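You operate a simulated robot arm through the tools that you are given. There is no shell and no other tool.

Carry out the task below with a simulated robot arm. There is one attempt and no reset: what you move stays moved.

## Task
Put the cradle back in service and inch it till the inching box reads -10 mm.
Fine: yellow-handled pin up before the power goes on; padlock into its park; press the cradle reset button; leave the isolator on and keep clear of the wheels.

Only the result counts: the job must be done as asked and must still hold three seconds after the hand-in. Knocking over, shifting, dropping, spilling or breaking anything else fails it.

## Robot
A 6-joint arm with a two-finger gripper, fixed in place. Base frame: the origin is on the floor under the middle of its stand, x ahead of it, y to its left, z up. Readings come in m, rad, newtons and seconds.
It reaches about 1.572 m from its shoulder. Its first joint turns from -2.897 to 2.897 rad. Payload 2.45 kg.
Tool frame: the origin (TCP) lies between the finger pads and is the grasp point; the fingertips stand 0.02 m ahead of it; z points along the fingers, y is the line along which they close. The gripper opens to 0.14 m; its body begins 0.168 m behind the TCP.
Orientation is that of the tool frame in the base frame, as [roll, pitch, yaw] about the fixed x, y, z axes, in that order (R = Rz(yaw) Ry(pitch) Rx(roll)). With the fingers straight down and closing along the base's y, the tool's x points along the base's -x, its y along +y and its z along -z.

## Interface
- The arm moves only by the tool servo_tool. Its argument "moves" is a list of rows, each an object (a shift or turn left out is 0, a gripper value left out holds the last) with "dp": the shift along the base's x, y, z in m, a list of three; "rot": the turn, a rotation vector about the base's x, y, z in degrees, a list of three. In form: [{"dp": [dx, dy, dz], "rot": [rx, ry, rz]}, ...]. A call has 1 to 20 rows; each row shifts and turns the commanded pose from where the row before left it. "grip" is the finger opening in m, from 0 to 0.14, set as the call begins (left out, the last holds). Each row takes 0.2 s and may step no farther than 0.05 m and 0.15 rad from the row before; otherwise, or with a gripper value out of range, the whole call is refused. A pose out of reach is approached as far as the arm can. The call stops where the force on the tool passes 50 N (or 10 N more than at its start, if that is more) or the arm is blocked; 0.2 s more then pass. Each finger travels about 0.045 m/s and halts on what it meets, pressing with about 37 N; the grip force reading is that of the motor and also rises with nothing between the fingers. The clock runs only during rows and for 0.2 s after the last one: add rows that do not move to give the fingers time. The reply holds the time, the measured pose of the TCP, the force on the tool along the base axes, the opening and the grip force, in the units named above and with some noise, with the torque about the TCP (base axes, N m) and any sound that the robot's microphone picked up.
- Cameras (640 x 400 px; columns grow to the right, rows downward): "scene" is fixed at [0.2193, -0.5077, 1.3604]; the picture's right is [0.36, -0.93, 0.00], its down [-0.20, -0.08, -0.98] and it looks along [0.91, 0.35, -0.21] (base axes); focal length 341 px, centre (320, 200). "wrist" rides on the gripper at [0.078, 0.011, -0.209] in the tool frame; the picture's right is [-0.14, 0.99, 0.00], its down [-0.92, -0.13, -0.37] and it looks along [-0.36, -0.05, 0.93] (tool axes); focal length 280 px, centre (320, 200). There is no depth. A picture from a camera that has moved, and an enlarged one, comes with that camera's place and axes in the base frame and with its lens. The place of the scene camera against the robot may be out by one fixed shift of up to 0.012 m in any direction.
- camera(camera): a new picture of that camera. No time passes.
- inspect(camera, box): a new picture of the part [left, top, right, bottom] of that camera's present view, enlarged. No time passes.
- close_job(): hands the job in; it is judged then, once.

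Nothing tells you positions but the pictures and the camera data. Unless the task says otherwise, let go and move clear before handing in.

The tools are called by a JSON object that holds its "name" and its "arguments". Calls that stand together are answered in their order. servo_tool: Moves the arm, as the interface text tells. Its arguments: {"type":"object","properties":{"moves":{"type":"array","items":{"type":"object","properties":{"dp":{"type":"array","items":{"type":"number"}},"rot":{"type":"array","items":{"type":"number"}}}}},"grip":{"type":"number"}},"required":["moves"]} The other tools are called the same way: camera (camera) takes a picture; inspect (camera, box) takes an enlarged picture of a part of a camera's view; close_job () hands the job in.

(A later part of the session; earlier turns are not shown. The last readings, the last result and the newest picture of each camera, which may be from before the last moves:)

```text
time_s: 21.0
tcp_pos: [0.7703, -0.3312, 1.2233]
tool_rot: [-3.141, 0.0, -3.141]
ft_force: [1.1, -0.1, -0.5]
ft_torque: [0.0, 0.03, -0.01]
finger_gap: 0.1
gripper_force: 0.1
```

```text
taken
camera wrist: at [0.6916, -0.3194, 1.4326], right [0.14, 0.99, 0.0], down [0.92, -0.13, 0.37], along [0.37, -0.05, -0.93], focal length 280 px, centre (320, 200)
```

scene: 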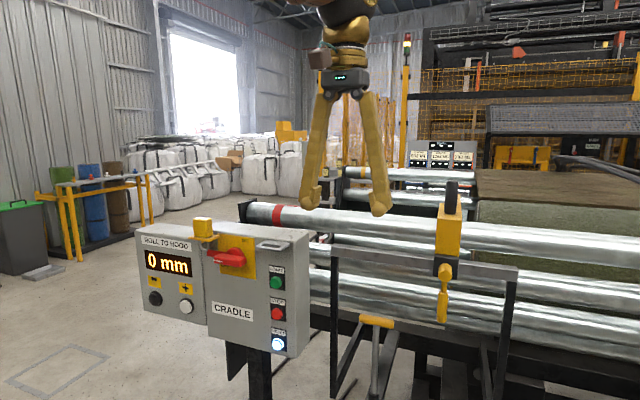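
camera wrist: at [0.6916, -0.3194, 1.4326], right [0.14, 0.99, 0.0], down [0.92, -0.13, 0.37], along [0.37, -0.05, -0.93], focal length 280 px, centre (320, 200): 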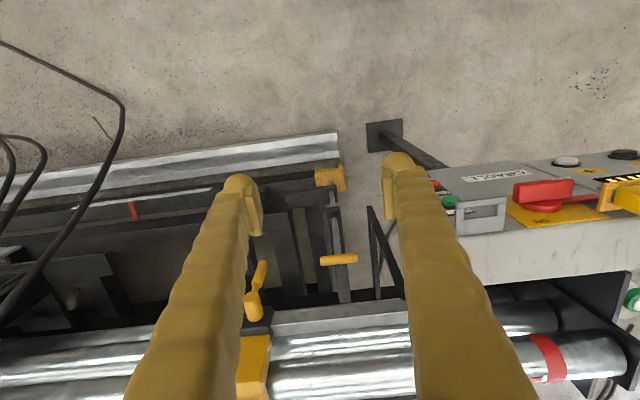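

The pin handle is visibly higher than before. I'll check the pin's lower end at the floor lug and view the bracket and padlock closely.

{"name": "inspect", "arguments": {"camera": "wrist", "box": [290, 150, 380, 220]}}

{"name": "inspect", "arguments": {"camera": "wrist", "box": [440, 140, 640, 280]}}

{"name": "inspect", "arguments": {"camera": "scene", "box": [330, 300, 430, 400]}}

```text
5.71 times, centred on (335, 185) of wrist
camera zoom: at [0.6916, -0.3194, 1.4326], right [0.14, 0.99, 0.0], down [0.92, -0.13, 0.37], along [0.37, -0.05, -0.93], focal length 1602 px, centre (234, 286)
```

zoom: 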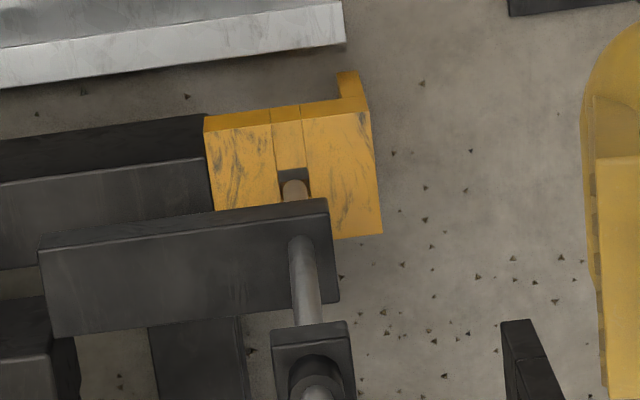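

```text
2.86 times, centred on (540, 210) of wrist
camera zoom: at [0.6916, -0.3194, 1.4326], right [0.14, 0.99, 0.0], down [0.92, -0.13, 0.37], along [0.37, -0.05, -0.93], focal length 801 px, centre (-309, 171)
```

zoom: 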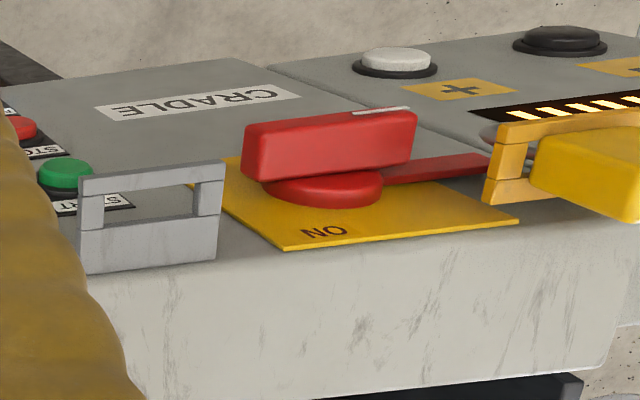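

```text
4.00 times, centred on (380, 350) of scene
camera zoom: at [0.2193, -0.5077, 1.3604], right [0.36, -0.93, 0.0], down [-0.2, -0.08, -0.98], along [0.91, 0.35, -0.21], focal length 1364 px, centre (80, -400)
```

zoom: 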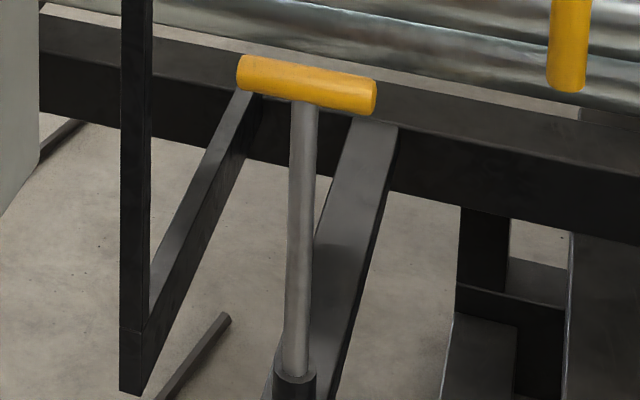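

{"name": "inspect", "arguments": {"camera": "wrist", "box": [318, 162, 350, 195]}}

```text
12.12 times, centred on (334, 178) of wrist
camera zoom: at [0.6916, -0.3194, 1.4326], right [0.14, 0.99, 0.0], down [0.92, -0.13, 0.37], along [0.37, -0.05, -0.93], focal length 3399 px, centre (150, 461)
```

zoom: 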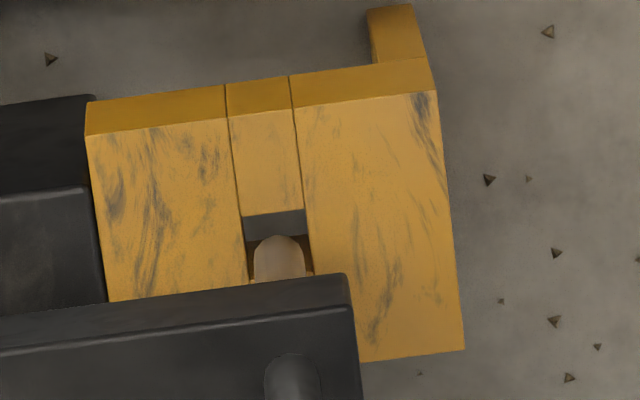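

The pin tip is out of the floor lug and clear of it, so the pin is up. Next I'll move over to the padlock for a view from above.

{"name": "servo_tool", "arguments": {"moves": [{"dp": [0, 0.02, 0.04]}, {"dp": [0, 0.03, 0.035]}, {"dp": [0, 0.045, 0.005]}, {"dp": [0, 0.045, 0]}, {"dp": [0, 0.045, 0]}, {"dp": [0, 0.045, 0]}, {"dp": [0, 0.045, 0]}, {"dp": [0, 0.045, 0]}, {"dp": [0, 0.045, 0]}, {"dp": [0, 0.035, 0]}, {}]}}

{"name": "camera", "arguments": {"camera": "wrist"}}

{"name": "camera", "arguments": {"camera": "scene"}}

```text
time_s: 23.4
tcp_pos: [0.7707, 0.0687, 1.3048]
tool_rot: [-3.139, 0.002, 3.141]
ft_force: [-0.2, -0.1, 0.0]
ft_torque: [0.01, -0.02, -0.01]
finger_gap: 0.0999
gripper_force: 0.1
```

```text
taken
camera wrist: at [0.6923, 0.0808, 1.5128], right [0.14, 0.99, 0.0], down [0.92, -0.13, 0.37], along [0.37, -0.05, -0.93], focal length 280 px, centre (320, 200)
```

wrist: 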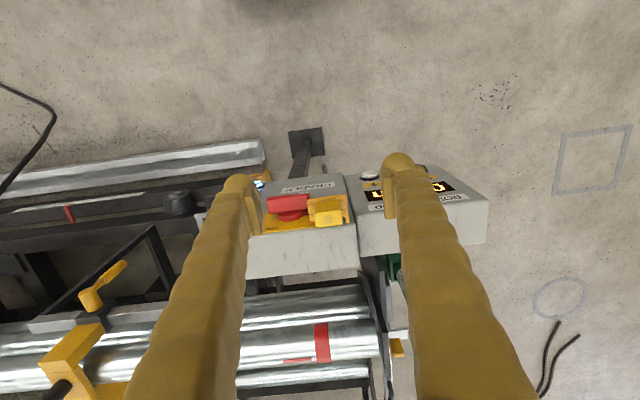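

```text
taken
```

scene: 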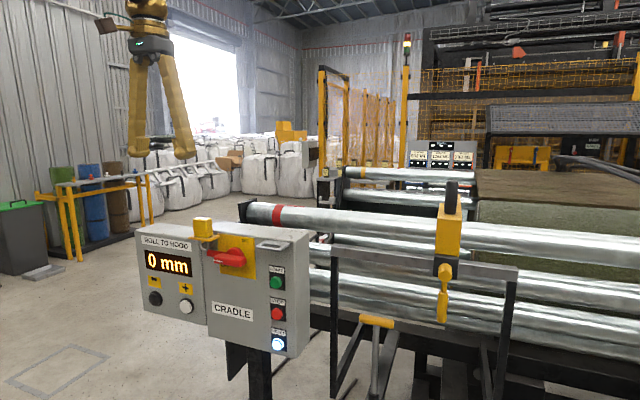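

{"name": "inspect", "arguments": {"camera": "wrist", "box": [240, 160, 380, 260]}}

{"name": "inspect", "arguments": {"camera": "wrist", "box": [295, 185, 360, 235]}}

{"name": "inspect", "arguments": {"camera": "scene", "box": [180, 205, 250, 255]}}

```text
4.00 times, centred on (310, 210) of wrist
camera zoom: at [0.6923, 0.0808, 1.5128], right [0.14, 0.99, 0.0], down [0.92, -0.13, 0.37], along [0.37, -0.05, -0.93], focal length 1122 px, centre (360, 160)
```

zoom: 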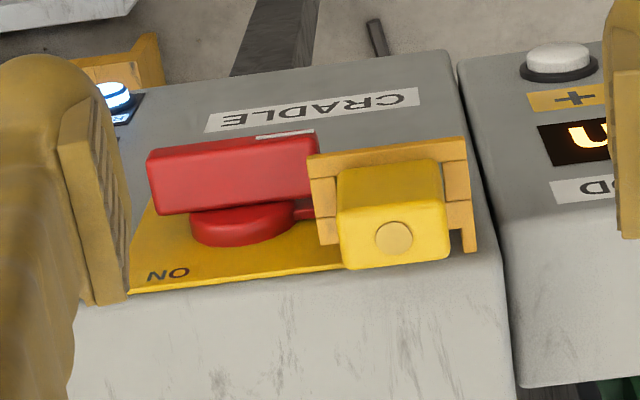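

```text
8.00 times, centred on (328, 210) of wrist
camera zoom: at [0.6923, 0.0808, 1.5128], right [0.14, 0.99, 0.0], down [0.92, -0.13, 0.37], along [0.37, -0.05, -0.93], focal length 2243 px, centre (260, 120)
```

zoom: 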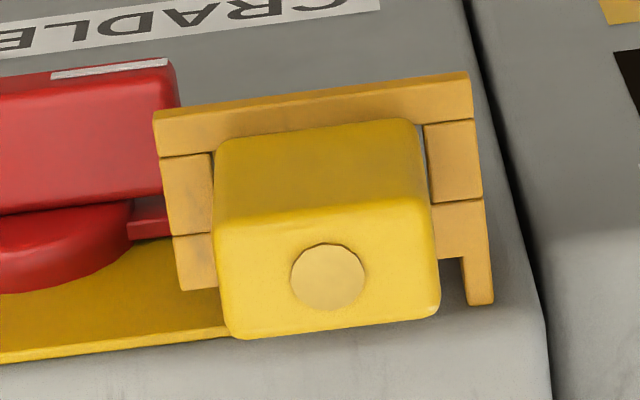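

```text
8.00 times, centred on (215, 230) of scene
camera zoom: at [0.2193, -0.5077, 1.3604], right [0.36, -0.93, 0.0], down [-0.2, -0.08, -0.98], along [0.91, 0.35, -0.21], focal length 2727 px, centre (1160, -40)
```

zoom: 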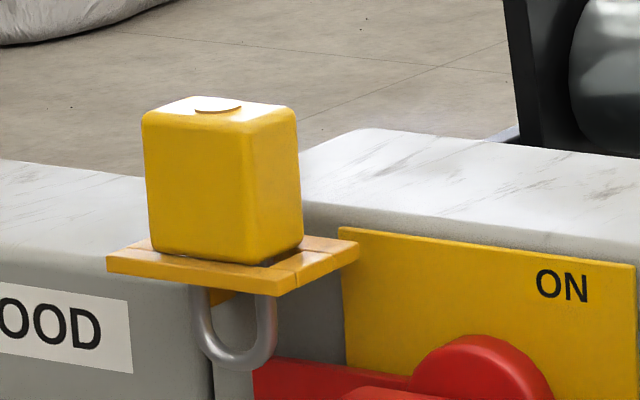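

The padlock body measures about 39 × 25 × 47 mm with its top at (0.873, 0.068, 1.134), standing on the yellow slotted plate at z≈1.087. Before grasping, I'll look at the park bracket from above to get its slot position.

{"name": "servo_tool", "arguments": {"moves": [{"dp": [0, -0.04, 0]}, {"dp": [0, -0.04, 0]}, {"dp": [0, -0.04, 0]}, {"dp": [0, -0.04, 0]}, {"dp": [0, -0.04, 0]}, {}]}}

{"name": "camera", "arguments": {"camera": "wrist"}}

{"name": "inspect", "arguments": {"camera": "wrist", "box": [260, 160, 400, 260]}}

{"name": "inspect", "arguments": {"camera": "wrist", "box": [290, 185, 355, 235]}}

```text
time_s: 24.8
tcp_pos: [0.7687, -0.1314, 1.3051]
tool_rot: [-3.138, 0.001, -3.141]
ft_force: [-0.3, 0.2, 0.5]
ft_torque: [0.02, -0.01, 0.0]
finger_gap: 0.1001
gripper_force: 0.1
```

```text
taken
camera wrist: at [0.6907, -0.1193, 1.5133], right [0.14, 0.99, 0.0], down [0.92, -0.13, 0.37], along [0.37, -0.05, -0.93], focal length 280 px, centre (320, 200)
```

wrist: 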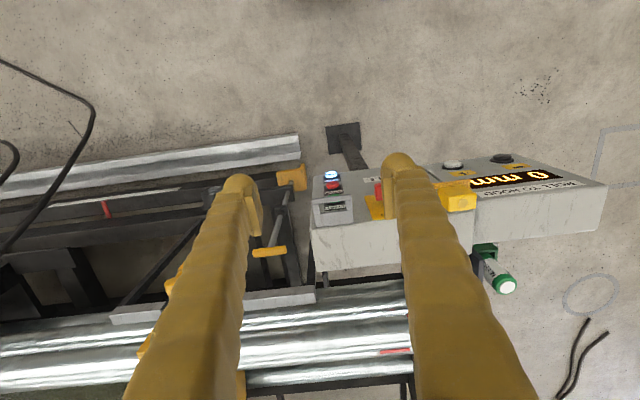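

```text
4.00 times, centred on (330, 210) of wrist
camera zoom: at [0.6907, -0.1193, 1.5133], right [0.14, 0.99, 0.0], down [0.92, -0.13, 0.37], along [0.37, -0.05, -0.93], focal length 1122 px, centre (280, 160)
```

zoom: 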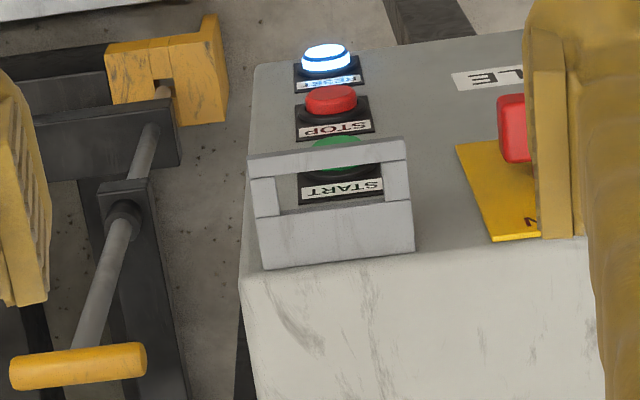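

```text
8.00 times, centred on (322, 210) of wrist
camera zoom: at [0.6907, -0.1193, 1.5133], right [0.14, 0.99, 0.0], down [0.92, -0.13, 0.37], along [0.37, -0.05, -0.93], focal length 2243 px, centre (300, 120)
```

zoom: 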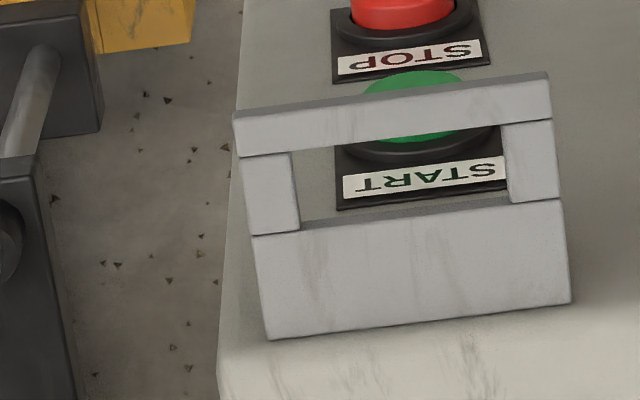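

The park slot is centred at about (0.873, -0.124, 1.087), the same bracket as the padlock's shifted 192 mm to the right. I'll go above the padlock now.

{"name": "servo_tool", "arguments": {"moves": [{"dp": [0.013, 0.04, 0]}, {"dp": [0.013, 0.04, 0]}, {"dp": [0.013, 0.04, 0]}, {"dp": [0.013, 0.04, 0]}, {"dp": [0.013, 0.039, 0]}, {"dp": [0.036, 0, -0.03]}, {"dp": [0, 0, -0.04]}, {"dp": [0, 0, -0.035]}, {}], "grip": 0.08}}

{"name": "camera", "arguments": {"camera": "wrist"}}

{"name": "camera", "arguments": {"camera": "scene"}}

```text
time_s: 26.8
tcp_pos: [0.8718, 0.0673, 1.1989]
tool_rot: [-3.14, 0.001, -3.141]
ft_force: [-0.3, 0.4, -0.1]
ft_torque: [0.0, 0.02, 0.01]
finger_gap: 0.08
gripper_force: 0.1
```

```text
taken
camera wrist: at [0.7926, 0.0802, 1.4079], right [0.14, 0.99, 0.0], down [0.92, -0.13, 0.37], along [0.37, -0.05, -0.93], focal length 280 px, centre (320, 200)
```

wrist: 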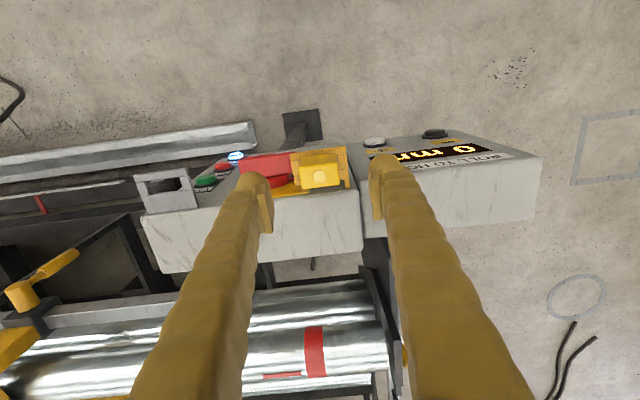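

```text
taken
```

scene: 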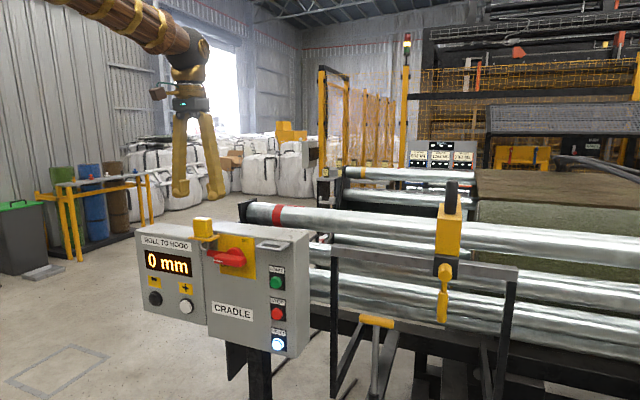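

The padlock is centred between the fingers. I'll lower over it, stopping with the fingertips just above the plate, and close.

{"name": "servo_tool", "arguments": {"moves": [{"dp": [0, 0.0005, -0.025]}, {"dp": [0, 0, -0.025]}, {"dp": [0, 0, -0.02]}, {"dp": [0, 0, -0.013]}, {}]}}

{"name": "camera", "arguments": {"camera": "wrist"}}

{"name": "inspect", "arguments": {"camera": "scene", "box": [160, 180, 260, 260]}}

```text
time_s: 28.0
tcp_pos: [0.8707, 0.0684, 1.1151]
tool_rot: [-3.14, 0.0, -3.141]
ft_force: [-0.6, 1.0, 0.2]
ft_torque: [0.0, 0.0, -0.01]
finger_gap: 0.0799
gripper_force: 0.1
```

```text
taken
camera wrist: at [0.7926, 0.0804, 1.3242], right [0.14, 0.99, 0.0], down [0.92, -0.13, 0.37], along [0.37, -0.05, -0.93], focal length 280 px, centre (320, 200)
```

wrist: 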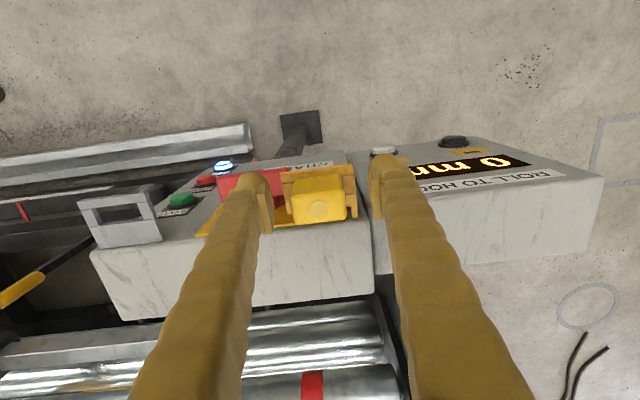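

```text
5.00 times, centred on (210, 220) of scene
camera zoom: at [0.2193, -0.5077, 1.3604], right [0.36, -0.93, 0.0], down [-0.2, -0.08, -0.98], along [0.91, 0.35, -0.21], focal length 1705 px, centre (870, 100)
```

zoom: 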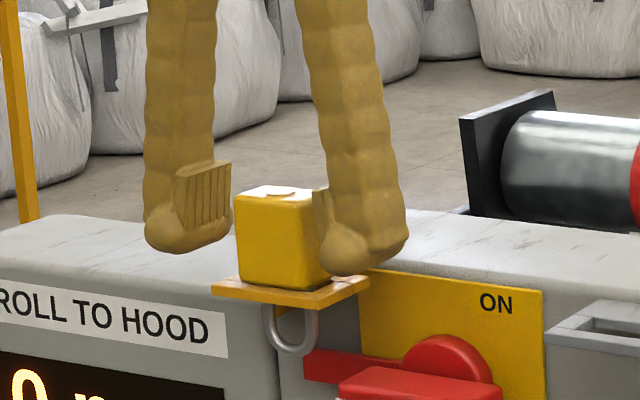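

The fingers stand either side of the padlock body, clear of the plate. I'll close on it.

{"name": "servo_tool", "arguments": {"moves": [{}, {}, {}, {}, {}], "grip": 0.0}}

{"name": "inspect", "arguments": {"camera": "scene", "box": [160, 180, 260, 260]}}

```text
time_s: 29.2
tcp_pos: [0.8715, 0.068, 1.1171]
tool_rot: [-3.141, 0.001, 3.14]
ft_force: [0.1, 0.2, -0.4]
ft_torque: [0.05, -0.01, -0.02]
finger_gap: 0.0406
gripper_force: 37.1
```

```text
5.00 times, centred on (210, 220) of scene
camera zoom: at [0.2193, -0.5077, 1.3604], right [0.36, -0.93, 0.0], down [-0.2, -0.08, -0.98], along [0.91, 0.35, -0.21], focal length 1705 px, centre (870, 100)
```

zoom: 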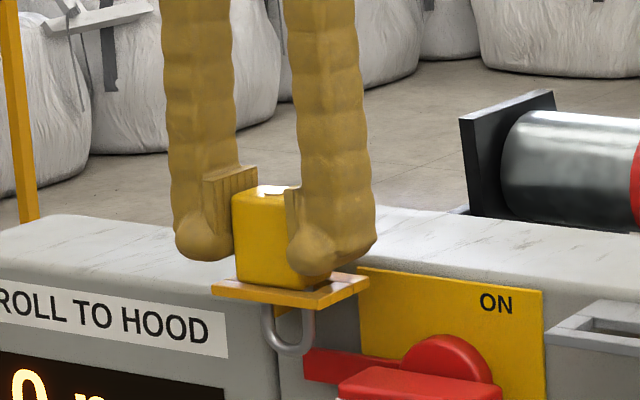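

Gripped at 40.6 mm with no side load. I'll lift slowly straight up and watch the force.

{"name": "servo_tool", "arguments": {"moves": [{"dp": [0, 0, 0.01]}, {"dp": [0, 0, 0.01]}, {"dp": [0, 0, 0.01]}]}}

{"name": "inspect", "arguments": {"camera": "scene", "box": [160, 180, 260, 260]}}

```text
time_s: 30.0
tcp_pos: [0.8703, 0.0678, 1.1468]
tool_rot: [-3.14, 0.002, 3.141]
ft_force: [-0.2, -0.2, -0.6]
ft_torque: [-0.01, -0.01, -0.02]
finger_gap: 0.0408
gripper_force: 36.6
```

```text
5.00 times, centred on (210, 220) of scene
camera zoom: at [0.2193, -0.5077, 1.3604], right [0.36, -0.93, 0.0], down [-0.2, -0.08, -0.98], along [0.91, 0.35, -0.21], focal length 1705 px, centre (870, 100)
```

zoom: 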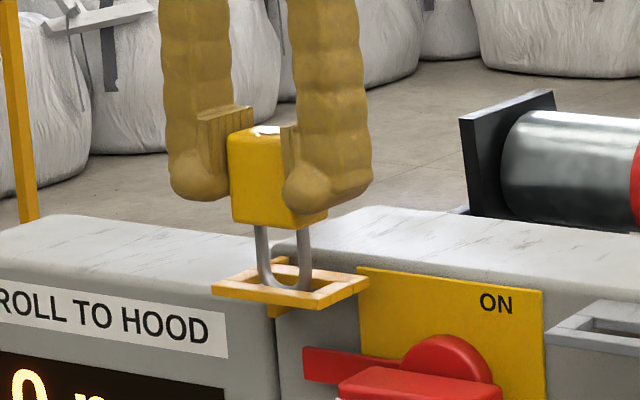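

The padlock lifts free; its shackle is still leaving the slot. I'll raise it further, then carry it across above the park bracket.

{"name": "servo_tool", "arguments": {"moves": [{"dp": [0, 0, 0.02]}, {"dp": [0, 0, 0.02]}, {"dp": [0, 0, 0.01]}, {"dp": [0, -0.02, 0]}, {"dp": [0, -0.03, 0]}, {"dp": [0, -0.03, 0]}, {"dp": [0, -0.03, 0]}, {"dp": [0, -0.03, 0]}, {"dp": [0, -0.03, 0]}, {"dp": [0, -0.022, 0]}, {}]}}

{"name": "camera", "arguments": {"camera": "wrist"}}

{"name": "inspect", "arguments": {"camera": "scene", "box": [220, 160, 340, 260]}}

```text
time_s: 32.4
tcp_pos: [0.8714, -0.1234, 1.1956]
tool_rot: [-3.139, 0.002, -3.141]
ft_force: [0.6, 0.6, -1.4]
ft_torque: [0.01, -0.01, 0.01]
finger_gap: 0.0406
gripper_force: 37.5
```

```text
taken
camera wrist: at [0.7925, -0.112, 1.4041], right [0.14, 0.99, 0.0], down [0.92, -0.13, 0.37], along [0.37, -0.05, -0.93], focal length 280 px, centre (320, 200)
```

wrist: 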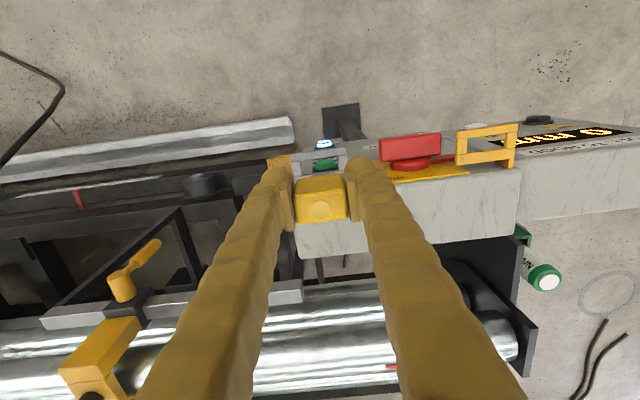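

```text
4.00 times, centred on (280, 210) of scene
camera zoom: at [0.2193, -0.5077, 1.3604], right [0.36, -0.93, 0.0], down [-0.2, -0.08, -0.98], along [0.91, 0.35, -0.21], focal length 1364 px, centre (480, 160)
```

zoom: 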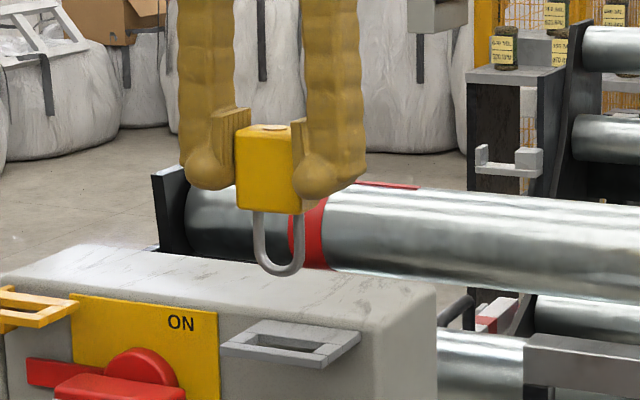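

The shackle hangs right above the park slot. I'll lower it in, first partway, then look.

{"name": "servo_tool", "arguments": {"moves": [{"dp": [0, 0, -0.015]}, {"dp": [0, 0, -0.015]}, {"dp": [0, 0, -0.012]}, {}]}}

{"name": "inspect", "arguments": {"camera": "scene", "box": [240, 190, 320, 260]}}

{"name": "camera", "arguments": {"camera": "wrist"}}

```text
time_s: 33.4
tcp_pos: [0.8711, -0.1229, 1.1542]
tool_rot: [-3.139, 0.002, -3.141]
ft_force: [0.0, 0.0, -1.7]
ft_torque: [0.0, -0.01, -0.01]
finger_gap: 0.0407
gripper_force: 37.2
```

```text
5.71 times, centred on (280, 225) of scene
camera zoom: at [0.2193, -0.5077, 1.3604], right [0.36, -0.93, 0.0], down [-0.2, -0.08, -0.98], along [0.91, 0.35, -0.21], focal length 1948 px, centre (549, 57)
```

zoom: 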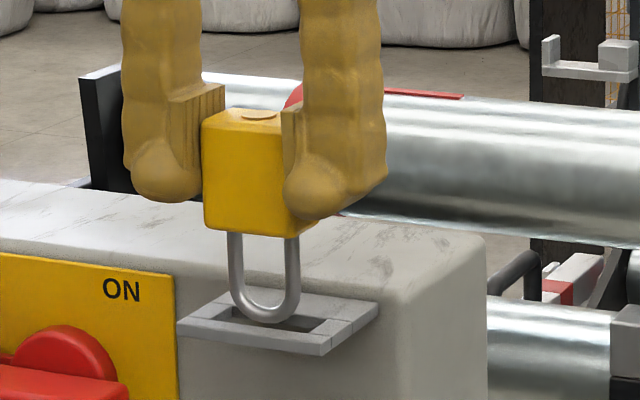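

```text
taken
camera wrist: at [0.7927, -0.1116, 1.3624], right [0.14, 0.99, 0.0], down [0.92, -0.13, 0.37], along [0.37, -0.05, -0.93], focal length 280 px, centre (320, 200)
```

wrist: 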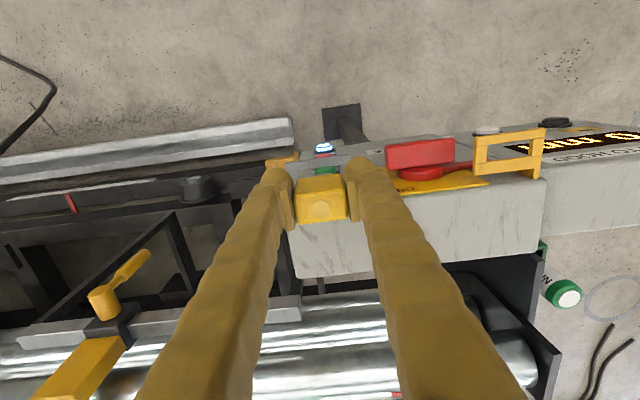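

The shackle tip is entering the slot cleanly. I'll lower the rest of the way slowly.

{"name": "servo_tool", "arguments": {"moves": [{"dp": [0, 0, -0.01]}, {"dp": [0, 0, -0.01]}, {"dp": [0, 0, -0.008]}, {"dp": [0, 0, -0.005]}, {}]}}

{"name": "inspect", "arguments": {"camera": "scene", "box": [240, 190, 320, 260]}}

```text
time_s: 34.6
tcp_pos: [0.8719, -0.1239, 1.1214]
tool_rot: [-3.14, 0.003, -3.141]
ft_force: [0.6, 0.4, -0.5]
ft_torque: [0.0, 0.0, -0.02]
finger_gap: 0.0406
gripper_force: 36.8
```

```text
5.71 times, centred on (280, 225) of scene
camera zoom: at [0.2193, -0.5077, 1.3604], right [0.36, -0.93, 0.0], down [-0.2, -0.08, -0.98], along [0.91, 0.35, -0.21], focal length 1948 px, centre (549, 57)
```

zoom: 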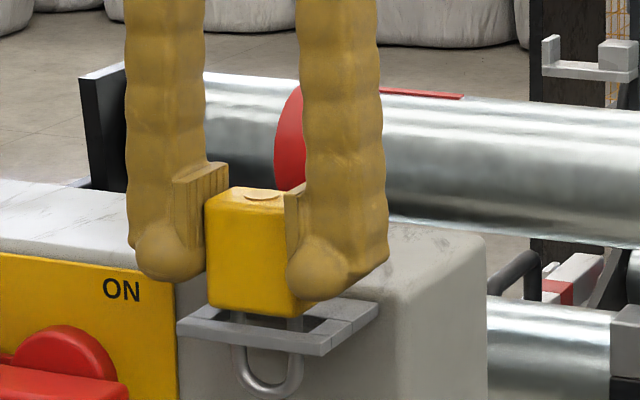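

{"name": "servo_tool", "arguments": {"moves": [{"dp": [0, 0, -0.002]}, {"dp": [0, 0, -0.002]}, {}]}}

{"name": "inspect", "arguments": {"camera": "scene", "box": [250, 200, 310, 260]}}

```text
time_s: 35.4
tcp_pos: [0.871, -0.1249, 1.1169]
tool_rot: [-3.141, 0.001, 3.141]
ft_force: [-0.2, -0.1, -1.8]
ft_torque: [-0.01, -0.02, 0.0]
finger_gap: 0.0409
gripper_force: 37.4
```

```text
6.67 times, centred on (280, 230) of scene
camera zoom: at [0.2193, -0.5077, 1.3604], right [0.36, -0.93, 0.0], down [-0.2, -0.08, -0.98], along [0.91, 0.35, -0.21], focal length 2273 px, centre (587, 0)
```

zoom: 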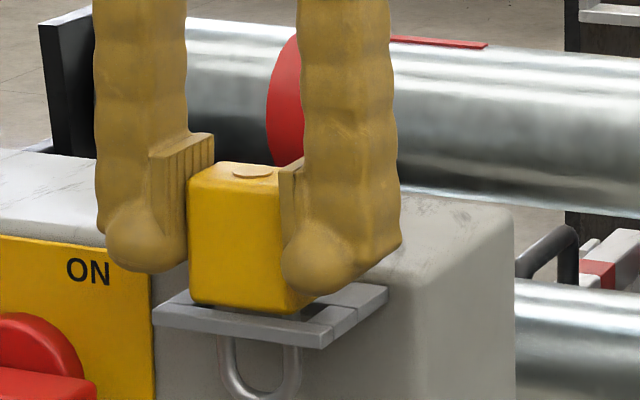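

{"name": "servo_tool", "arguments": {"moves": [{"dp": [0, 0, -0.001]}, {"dp": [0, 0, -0.001]}, {}]}}

```text
time_s: 36.2
tcp_pos: [0.8712, -0.1238, 1.1168]
tool_rot: [-3.14, 0.005, 3.14]
ft_force: [2.7, -1.3, 8.3]
ft_torque: [0.2, -0.06, -0.06]
finger_gap: 0.0407
gripper_force: 37.4
```

A light contact force shows the padlock is seated on the park plate. I'll open the fingers and rise straight up.

{"name": "servo_tool", "arguments": {"moves": [{"dp": [0, 0, 0.0005]}, {}, {}, {}], "grip": 0.08}}

{"name": "inspect", "arguments": {"camera": "scene", "box": [240, 190, 320, 260]}}

```text
time_s: 37.2
tcp_pos: [0.8714, -0.1234, 1.1172]
tool_rot: [-3.14, 0.001, -3.141]
ft_force: [-0.8, -0.3, -0.1]
ft_torque: [0.01, 0.02, 0.01]
finger_gap: 0.0798
gripper_force: 0.0
```

```text
5.71 times, centred on (280, 225) of scene
camera zoom: at [0.2193, -0.5077, 1.3604], right [0.36, -0.93, 0.0], down [-0.2, -0.08, -0.98], along [0.91, 0.35, -0.21], focal length 1948 px, centre (549, 57)
```

zoom: 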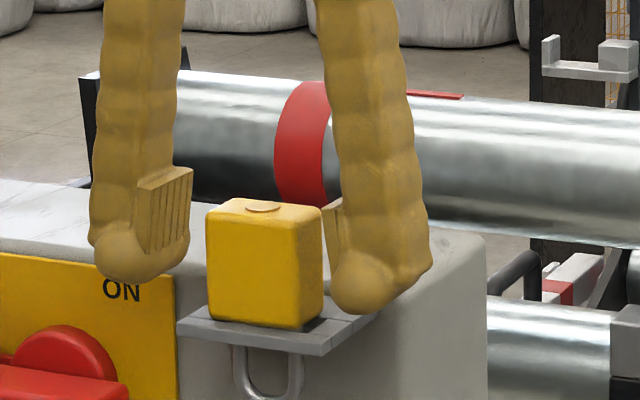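

The padlock is parked. I'll rise clear and then back off to measure the isolator handle from above.

{"name": "servo_tool", "arguments": {"moves": [{"dp": [0, 0, 0.02]}, {"dp": [0, 0, 0.03]}, {"dp": [0, 0, 0.04]}, {"dp": [0, 0, 0.04]}, {"dp": [-0.03, 0.03, 0.02]}, {"dp": [-0.03, 0.03, 0]}, {"dp": [-0.03, 0.03, 0]}, {"dp": [-0.03, 0.02, 0]}, {}]}}

{"name": "camera", "arguments": {"camera": "wrist"}}

{"name": "inspect", "arguments": {"camera": "wrist", "box": [270, 140, 390, 230]}}

{"name": "inspect", "arguments": {"camera": "scene", "box": [190, 205, 310, 290]}}

```text
time_s: 39.2
tcp_pos: [0.7505, -0.0134, 1.2649]
tool_rot: [-3.14, 0.002, 3.141]
ft_force: [0.3, 0.0, -0.2]
ft_torque: [0.01, 0.01, -0.01]
finger_gap: 0.08
gripper_force: 0.0
```

```text
taken
camera wrist: at [0.6713, -0.0007, 1.4734], right [0.14, 0.99, 0.0], down [0.92, -0.13, 0.37], along [0.37, -0.05, -0.93], focal length 280 px, centre (320, 200)
```

wrist: 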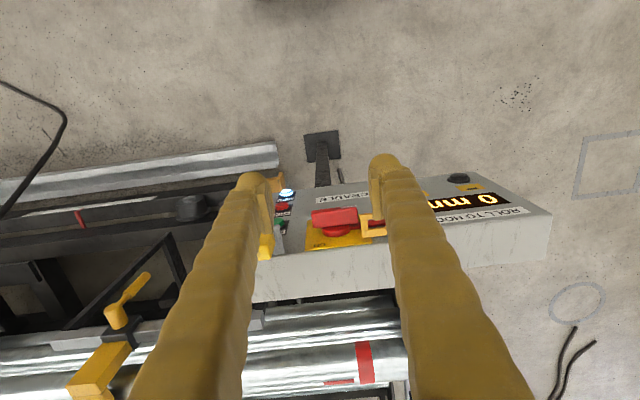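

```text
4.44 times, centred on (330, 185) of wrist
camera zoom: at [0.6713, -0.0007, 1.4734], right [0.14, 0.99, 0.0], down [0.92, -0.13, 0.37], along [0.37, -0.05, -0.93], focal length 1246 px, centre (276, 267)
```

zoom: 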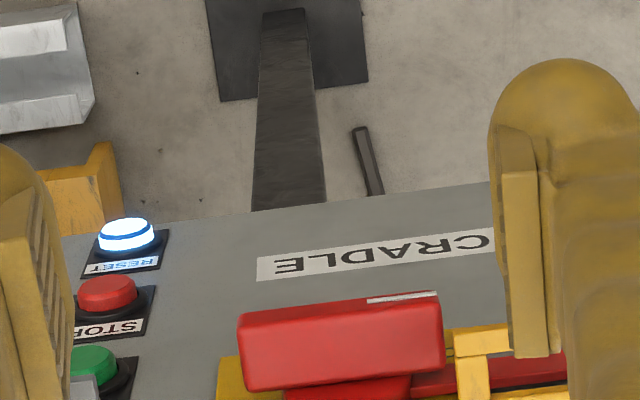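

```text
4.71 times, centred on (250, 248) of scene
camera zoom: at [0.2193, -0.5077, 1.3604], right [0.36, -0.93, 0.0], down [-0.2, -0.08, -0.98], along [0.91, 0.35, -0.21], focal length 1604 px, centre (649, -24)
```

zoom: 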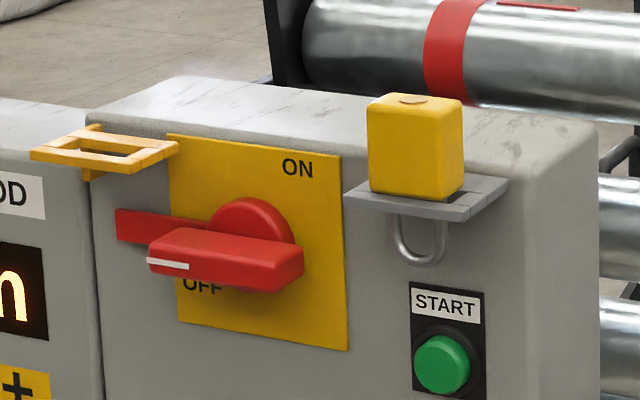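

{"name": "inspect", "arguments": {"camera": "wrist", "box": [300, 195, 390, 260]}}

{"name": "inspect", "arguments": {"camera": "scene", "box": [205, 235, 265, 275]}}

```text
6.15 times, centred on (345, 228) of wrist
camera zoom: at [0.6713, -0.0007, 1.4734], right [0.14, 0.99, 0.0], down [0.92, -0.13, 0.37], along [0.37, -0.05, -0.93], focal length 1726 px, centre (166, 31)
```

zoom: 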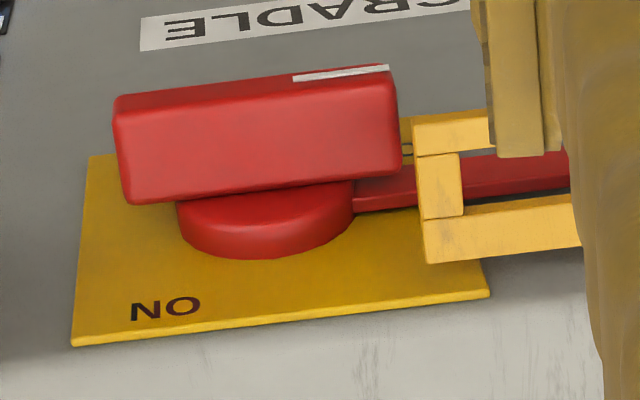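

```text
10.00 times, centred on (235, 255) of scene
camera zoom: at [0.2193, -0.5077, 1.3604], right [0.36, -0.93, 0.0], down [-0.2, -0.08, -0.98], along [0.91, 0.35, -0.21], focal length 3409 px, centre (1170, -350)
```

zoom: 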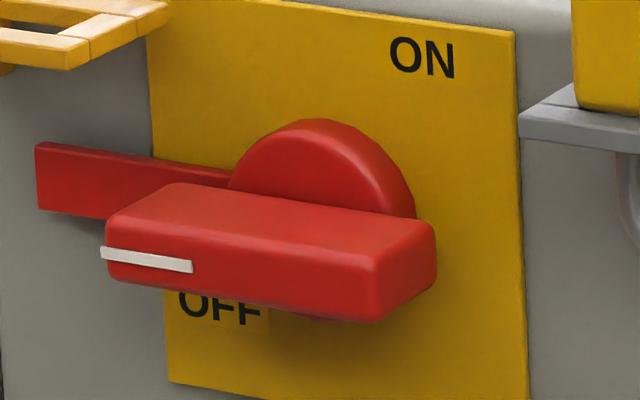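

The isolator bar runs along y, centred at about (0.879, -0.004, 1.031), roughly 79 × 14 × 26 mm. I'll turn the gripper to point forward with the fingers closing vertically, well in front of the panel.

{"name": "servo_tool", "arguments": {"moves": [{"dp": [0, 0.001, -0.005], "rot": [0, -8.182, 0]}, {"dp": [0, 0.001, -0.005], "rot": [0, -8.182, 0]}, {"dp": [0, 0.001, -0.005], "rot": [0, -8.182, 0]}, {"dp": [0, 0.001, -0.005], "rot": [0, -8.182, 0]}, {"dp": [0, 0.001, -0.005], "rot": [0, -8.182, 0]}, {"dp": [0, 0.001, -0.005], "rot": [0, -8.182, 0]}, {"dp": [0, 0.001, -0.005], "rot": [0, -8.182, 0]}, {"dp": [0, 0.001, -0.005], "rot": [0, -8.182, 0]}, {"dp": [0, 0.001, -0.005], "rot": [0, -8.182, 0]}, {"dp": [0, 0, -0.005], "rot": [0, -8.182, 0]}, {"dp": [0, 0, -0.005], "rot": [0, -8.182, 0]}, {}]}}

{"name": "camera", "arguments": {"camera": "scene"}}

```text
time_s: 41.8
tcp_pos: [0.7515, -0.0046, 1.2111]
tool_rot: [-0.067, 1.57, -0.07]
ft_force: [0.3, 0.6, 0.2]
ft_torque: [0.0, -0.01, -0.02]
finger_gap: 0.0797
gripper_force: 0.1
```

```text
taken
```

scene: 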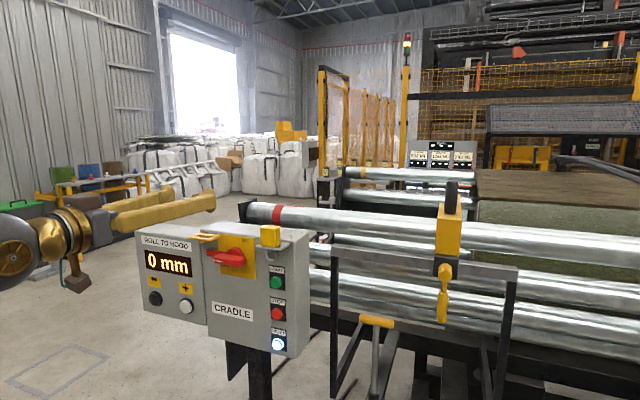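

Level and forward without reach trouble. Now I'll roll it -90° about x so that the fingers close vertically.

{"name": "servo_tool", "arguments": {"moves": [{"dp": [0, 0, -0.01], "rot": [-8.182, 0, 0]}, {"dp": [0, 0, -0.01], "rot": [-8.182, 0, 0]}, {"dp": [0, 0, -0.01], "rot": [-8.182, 0, 0]}, {"dp": [0, 0, -0.01], "rot": [-8.182, 0, 0]}, {"dp": [0, 0, -0.01], "rot": [-8.182, 0, 0]}, {"dp": [0, 0, -0.01], "rot": [-8.182, 0, 0]}, {"dp": [0, 0, -0.01], "rot": [-8.182, 0, 0]}, {"dp": [0, 0, -0.01], "rot": [-8.182, 0, 0]}, {"dp": [0, 0, -0.01], "rot": [-8.182, 0, 0]}, {"dp": [0, 0, -0.01], "rot": [-8.182, 0, 0]}, {"dp": [0, 0, -0.01], "rot": [-8.182, 0, 0]}, {}]}}

{"name": "camera", "arguments": {"camera": "scene"}}

{"name": "camera", "arguments": {"camera": "wrist"}}

```text
time_s: 44.4
tcp_pos: [0.7782, -0.005, 1.1138]
tool_rot: [-1.568, -0.002, -1.569]
ft_force: [-0.8, -1.1, -0.6]
ft_torque: [-0.02, 0.0, 0.02]
finger_gap: 0.0801
gripper_force: 0.0
out of reach, approached as far as the arm can: row 5, 6, 7, 8, 9, 10, 11
```

```text
taken
```

scene: 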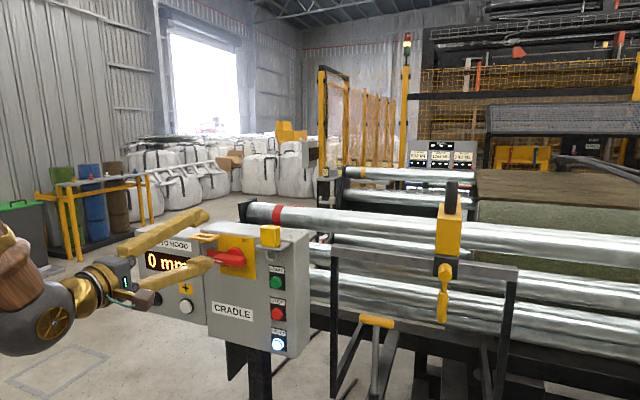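

```text
taken
camera wrist: at [0.5696, -0.0826, 1.1022], right [0.0, 0.14, -0.99], down [-0.37, 0.92, 0.13], along [0.93, 0.37, 0.05], focal length 280 px, centre (320, 200)
```

wrist: 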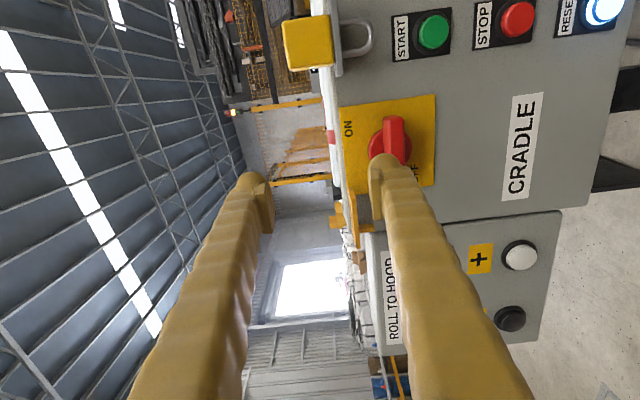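

The orientation is right; the near-reach limit just nudged it forward. I'll narrow the opening and step forward and down to just in front of the isolator bar.

{"name": "servo_tool", "arguments": {"moves": [{"dp": [0.025, 0, -0.005]}, {"dp": [0.022, 0, -0.015]}, {"dp": [0, 0, -0.03]}, {"dp": [0, 0, -0.032]}, {}], "grip": 0.05}}

{"name": "camera", "arguments": {"camera": "wrist"}}

{"name": "inspect", "arguments": {"camera": "scene", "box": [170, 200, 310, 300]}}

```text
time_s: 45.6
tcp_pos: [0.8255, -0.0053, 1.0333]
tool_rot: [-1.569, -0.001, -1.569]
ft_force: [-0.8, 0.3, 0.2]
ft_torque: [0.01, 0.03, -0.01]
finger_gap: 0.0501
gripper_force: 0.1
```

```text
taken
camera wrist: at [0.6166, -0.0826, 1.0204], right [0.0, 0.14, -0.99], down [-0.37, 0.92, 0.13], along [0.93, 0.37, 0.05], focal length 280 px, centre (320, 200)
```

wrist: 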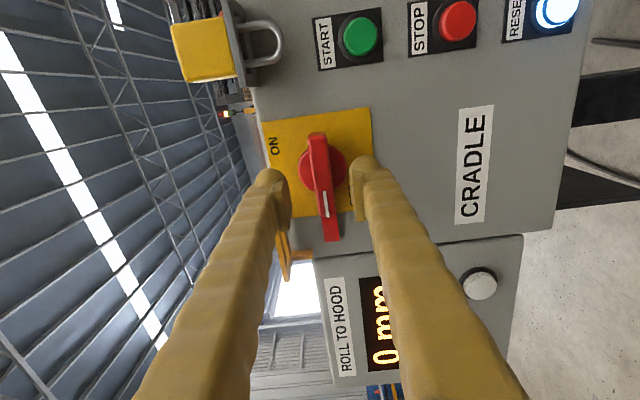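

```text
4.00 times, centred on (240, 250) of scene
camera zoom: at [0.2193, -0.5077, 1.3604], right [0.36, -0.93, 0.0], down [-0.2, -0.08, -0.98], along [0.91, 0.35, -0.21], focal length 1364 px, centre (640, 0)
```

zoom: 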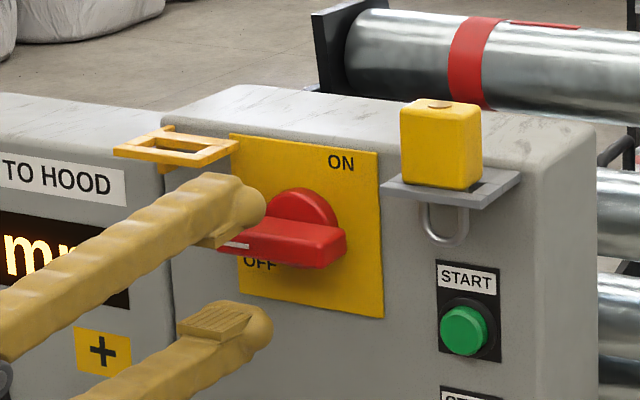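

The bar lies midway between the fingers. I'll advance to engage it and close.

{"name": "servo_tool", "arguments": {"moves": [{"dp": [0.015, 0.0005, -0.001]}, {"dp": [0.015, 0, -0.001]}, {"dp": [0.012, 0, 0]}, {}]}}

{"name": "servo_tool", "arguments": {"moves": [{}, {}, {}, {}], "grip": 0.0}}

{"name": "camera", "arguments": {"camera": "wrist"}}

{"name": "inspect", "arguments": {"camera": "scene", "box": [170, 200, 310, 300]}}

```text
time_s: 46.6
tcp_pos: [0.8687, -0.0034, 1.0305]
tool_rot: [-1.568, 0.0, -1.57]
ft_force: [0.2, 1.1, -0.2]
ft_torque: [0.01, 0.0, 0.02]
finger_gap: 0.0501
gripper_force: 0.0
```

```text
time_s: 47.6
tcp_pos: [0.8671, -0.0036, 1.0304]
tool_rot: [-1.57, -0.001, -1.568]
ft_force: [1.5, 0.7, -0.8]
ft_torque: [0.01, 0.02, 0.01]
finger_gap: 0.0171
gripper_force: 43.0
```

```text
taken
camera wrist: at [0.6586, -0.0815, 1.0181], right [0.0, 0.14, -0.99], down [-0.37, 0.92, 0.13], along [0.93, 0.37, 0.05], focal length 280 px, centre (320, 200)
```

wrist: 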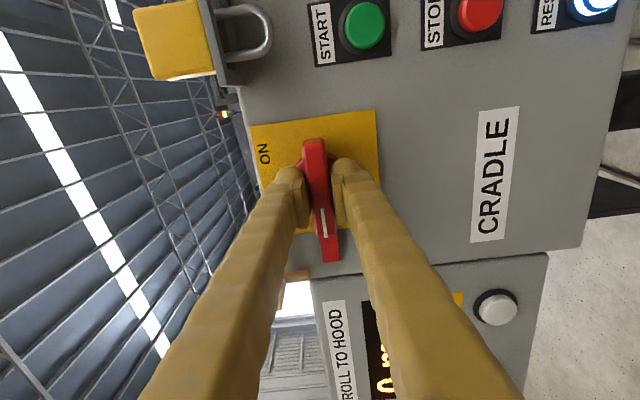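

```text
4.00 times, centred on (240, 250) of scene
camera zoom: at [0.2193, -0.5077, 1.3604], right [0.36, -0.93, 0.0], down [-0.2, -0.08, -0.98], along [0.91, 0.35, -0.21], focal length 1364 px, centre (640, 0)
```

zoom: 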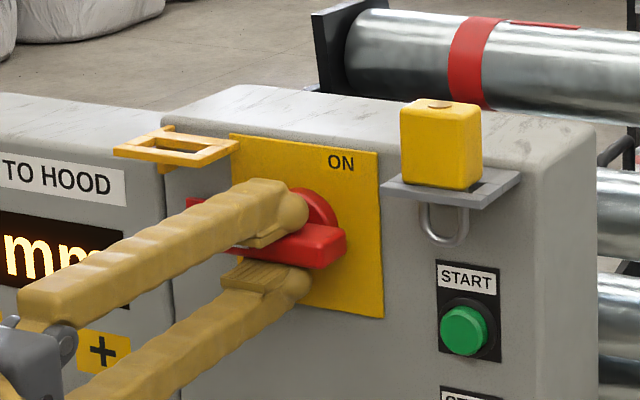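

The bar is gripped at 17 mm, the padlock is parked and the pin is up, so I can turn the isolator on. I'll rotate clockwise as seen from the front (+x rotation), first a little to feel the torque.

{"name": "servo_tool", "arguments": {"moves": [{"rot": [5, 0, 0]}, {"rot": [5, 0, 0]}]}}

{"name": "inspect", "arguments": {"camera": "scene", "box": [170, 200, 310, 300]}}

```text
time_s: 48.2
tcp_pos: [0.8679, -0.0042, 1.029]
tool_rot: [-1.57, 0.174, -1.57]
ft_force: [-1.1, 2.4, -0.2]
ft_torque: [-0.13, 0.02, 0.05]
finger_gap: 0.017
gripper_force: 42.5
```

```text
4.00 times, centred on (240, 250) of scene
camera zoom: at [0.2193, -0.5077, 1.3604], right [0.36, -0.93, 0.0], down [-0.2, -0.08, -0.98], along [0.91, 0.35, -0.21], focal length 1364 px, centre (640, 0)
```

zoom: 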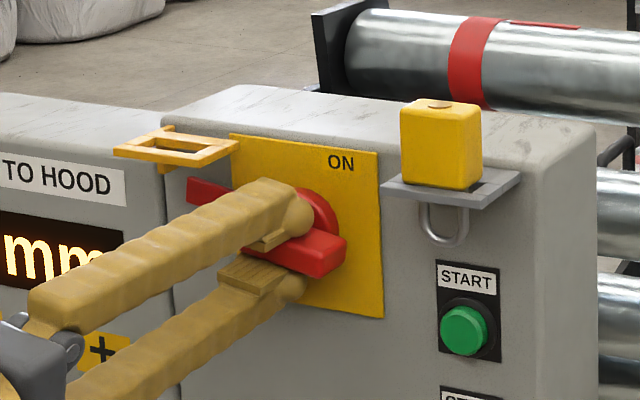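

The bar and its tab turn with the gripper at a low torque. I'll continue the turn.

{"name": "servo_tool", "arguments": {"moves": [{"rot": [8, 0, 0]}, {"rot": [8, 0, 0]}, {"rot": [8, 0, 0]}, {"rot": [8, 0, 0]}]}}

{"name": "inspect", "arguments": {"camera": "scene", "box": [170, 200, 310, 300]}}

```text
time_s: 49.2
tcp_pos: [0.8663, -0.0041, 1.0308]
tool_rot: [-1.565, 0.735, -1.568]
ft_force: [-12.0, 3.2, 15.5]
ft_torque: [0.01, -0.23, 0.09]
finger_gap: 0.0171
gripper_force: 42.6
```

```text
4.00 times, centred on (240, 250) of scene
camera zoom: at [0.2193, -0.5077, 1.3604], right [0.36, -0.93, 0.0], down [-0.2, -0.08, -0.98], along [0.91, 0.35, -0.21], focal length 1364 px, centre (640, 0)
```

zoom: 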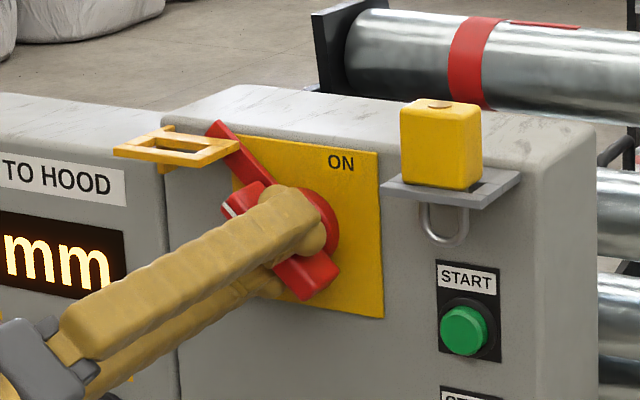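

{"name": "servo_tool", "arguments": {"moves": [{"rot": [8, 0, 0]}, {"rot": [8, 0, 0]}, {"rot": [8, 0, 0]}, {"rot": [8, 0, 0]}]}}

{"name": "inspect", "arguments": {"camera": "scene", "box": [170, 200, 310, 300]}}

```text
time_s: 50.2
tcp_pos: [0.8678, -0.0051, 1.0304]
tool_rot: [-1.559, 1.293, -1.56]
ft_force: [-7.6, -7.5, 26.0]
ft_torque: [0.06, -0.36, -0.04]
finger_gap: 0.0171
gripper_force: 42.2
```

```text
4.00 times, centred on (240, 250) of scene
camera zoom: at [0.2193, -0.5077, 1.3604], right [0.36, -0.93, 0.0], down [-0.2, -0.08, -0.98], along [0.91, 0.35, -0.21], focal length 1364 px, centre (640, 0)
```

zoom: 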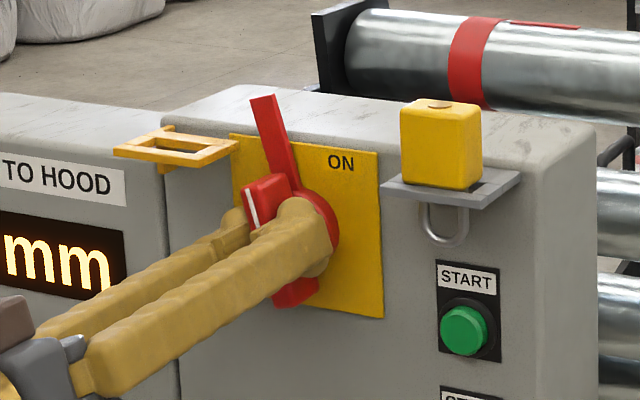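

It has turned about 74°, with a small upward load since the true pivot is slightly higher. I'll ease z up and complete the 90°.

{"name": "servo_tool", "arguments": {"moves": [{"dp": [0, 0, 0.002], "rot": [6, 0, 0]}, {"rot": [6, 0, 0]}, {"rot": [4, 0, 0]}, {}]}}

{"name": "inspect", "arguments": {"camera": "scene", "box": [170, 200, 310, 300]}}

{"name": "camera", "arguments": {"camera": "scene"}}

```text
time_s: 51.2
tcp_pos: [0.8675, -0.0048, 1.0306]
tool_rot: [1.954, 1.569, 1.948]
ft_force: [6.3, -23.5, -5.2]
ft_torque: [-0.06, 0.16, -0.23]
finger_gap: 0.017
gripper_force: 42.7
```

```text
4.00 times, centred on (240, 250) of scene
camera zoom: at [0.2193, -0.5077, 1.3604], right [0.36, -0.93, 0.0], down [-0.2, -0.08, -0.98], along [0.91, 0.35, -0.21], focal length 1364 px, centre (640, 0)
```

zoom: 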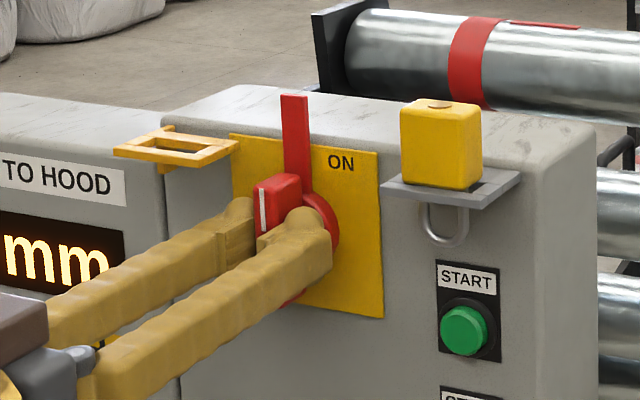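

```text
taken
```

scene: 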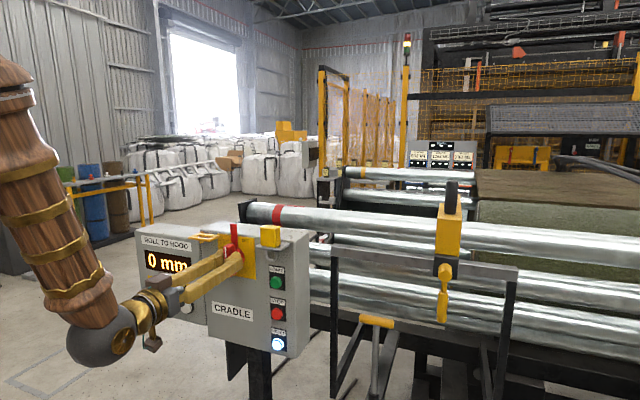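

The isolator bar and tab are now vertical at ON. I'll nudge 3° further to confirm the end stop before letting go.

{"name": "servo_tool", "arguments": {"moves": [{"dp": [0, -0.002, 0], "rot": [3, 0, 0]}, {}]}}

{"name": "inspect", "arguments": {"camera": "scene", "box": [200, 210, 270, 290]}}

```text
time_s: 51.8
tcp_pos: [0.8672, -0.0048, 1.0309]
tool_rot: [1.574, 1.52, 1.574]
ft_force: [3.4, 1.0, -9.7]
ft_torque: [-1.08, 0.11, -0.01]
finger_gap: 0.0179
gripper_force: 43.1
```

```text
5.00 times, centred on (235, 250) of scene
camera zoom: at [0.2193, -0.5077, 1.3604], right [0.36, -0.93, 0.0], down [-0.2, -0.08, -0.98], along [0.91, 0.35, -0.21], focal length 1705 px, centre (745, -50)
```

zoom: 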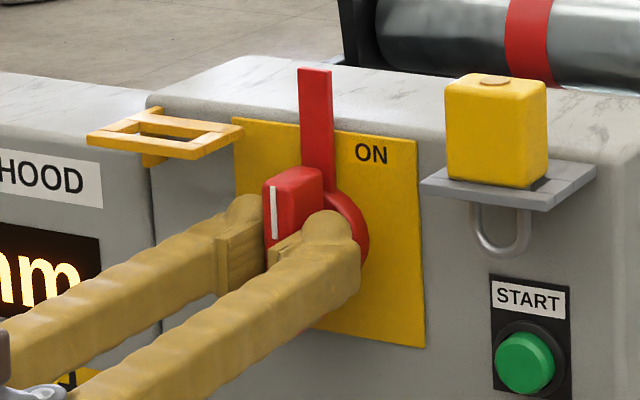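

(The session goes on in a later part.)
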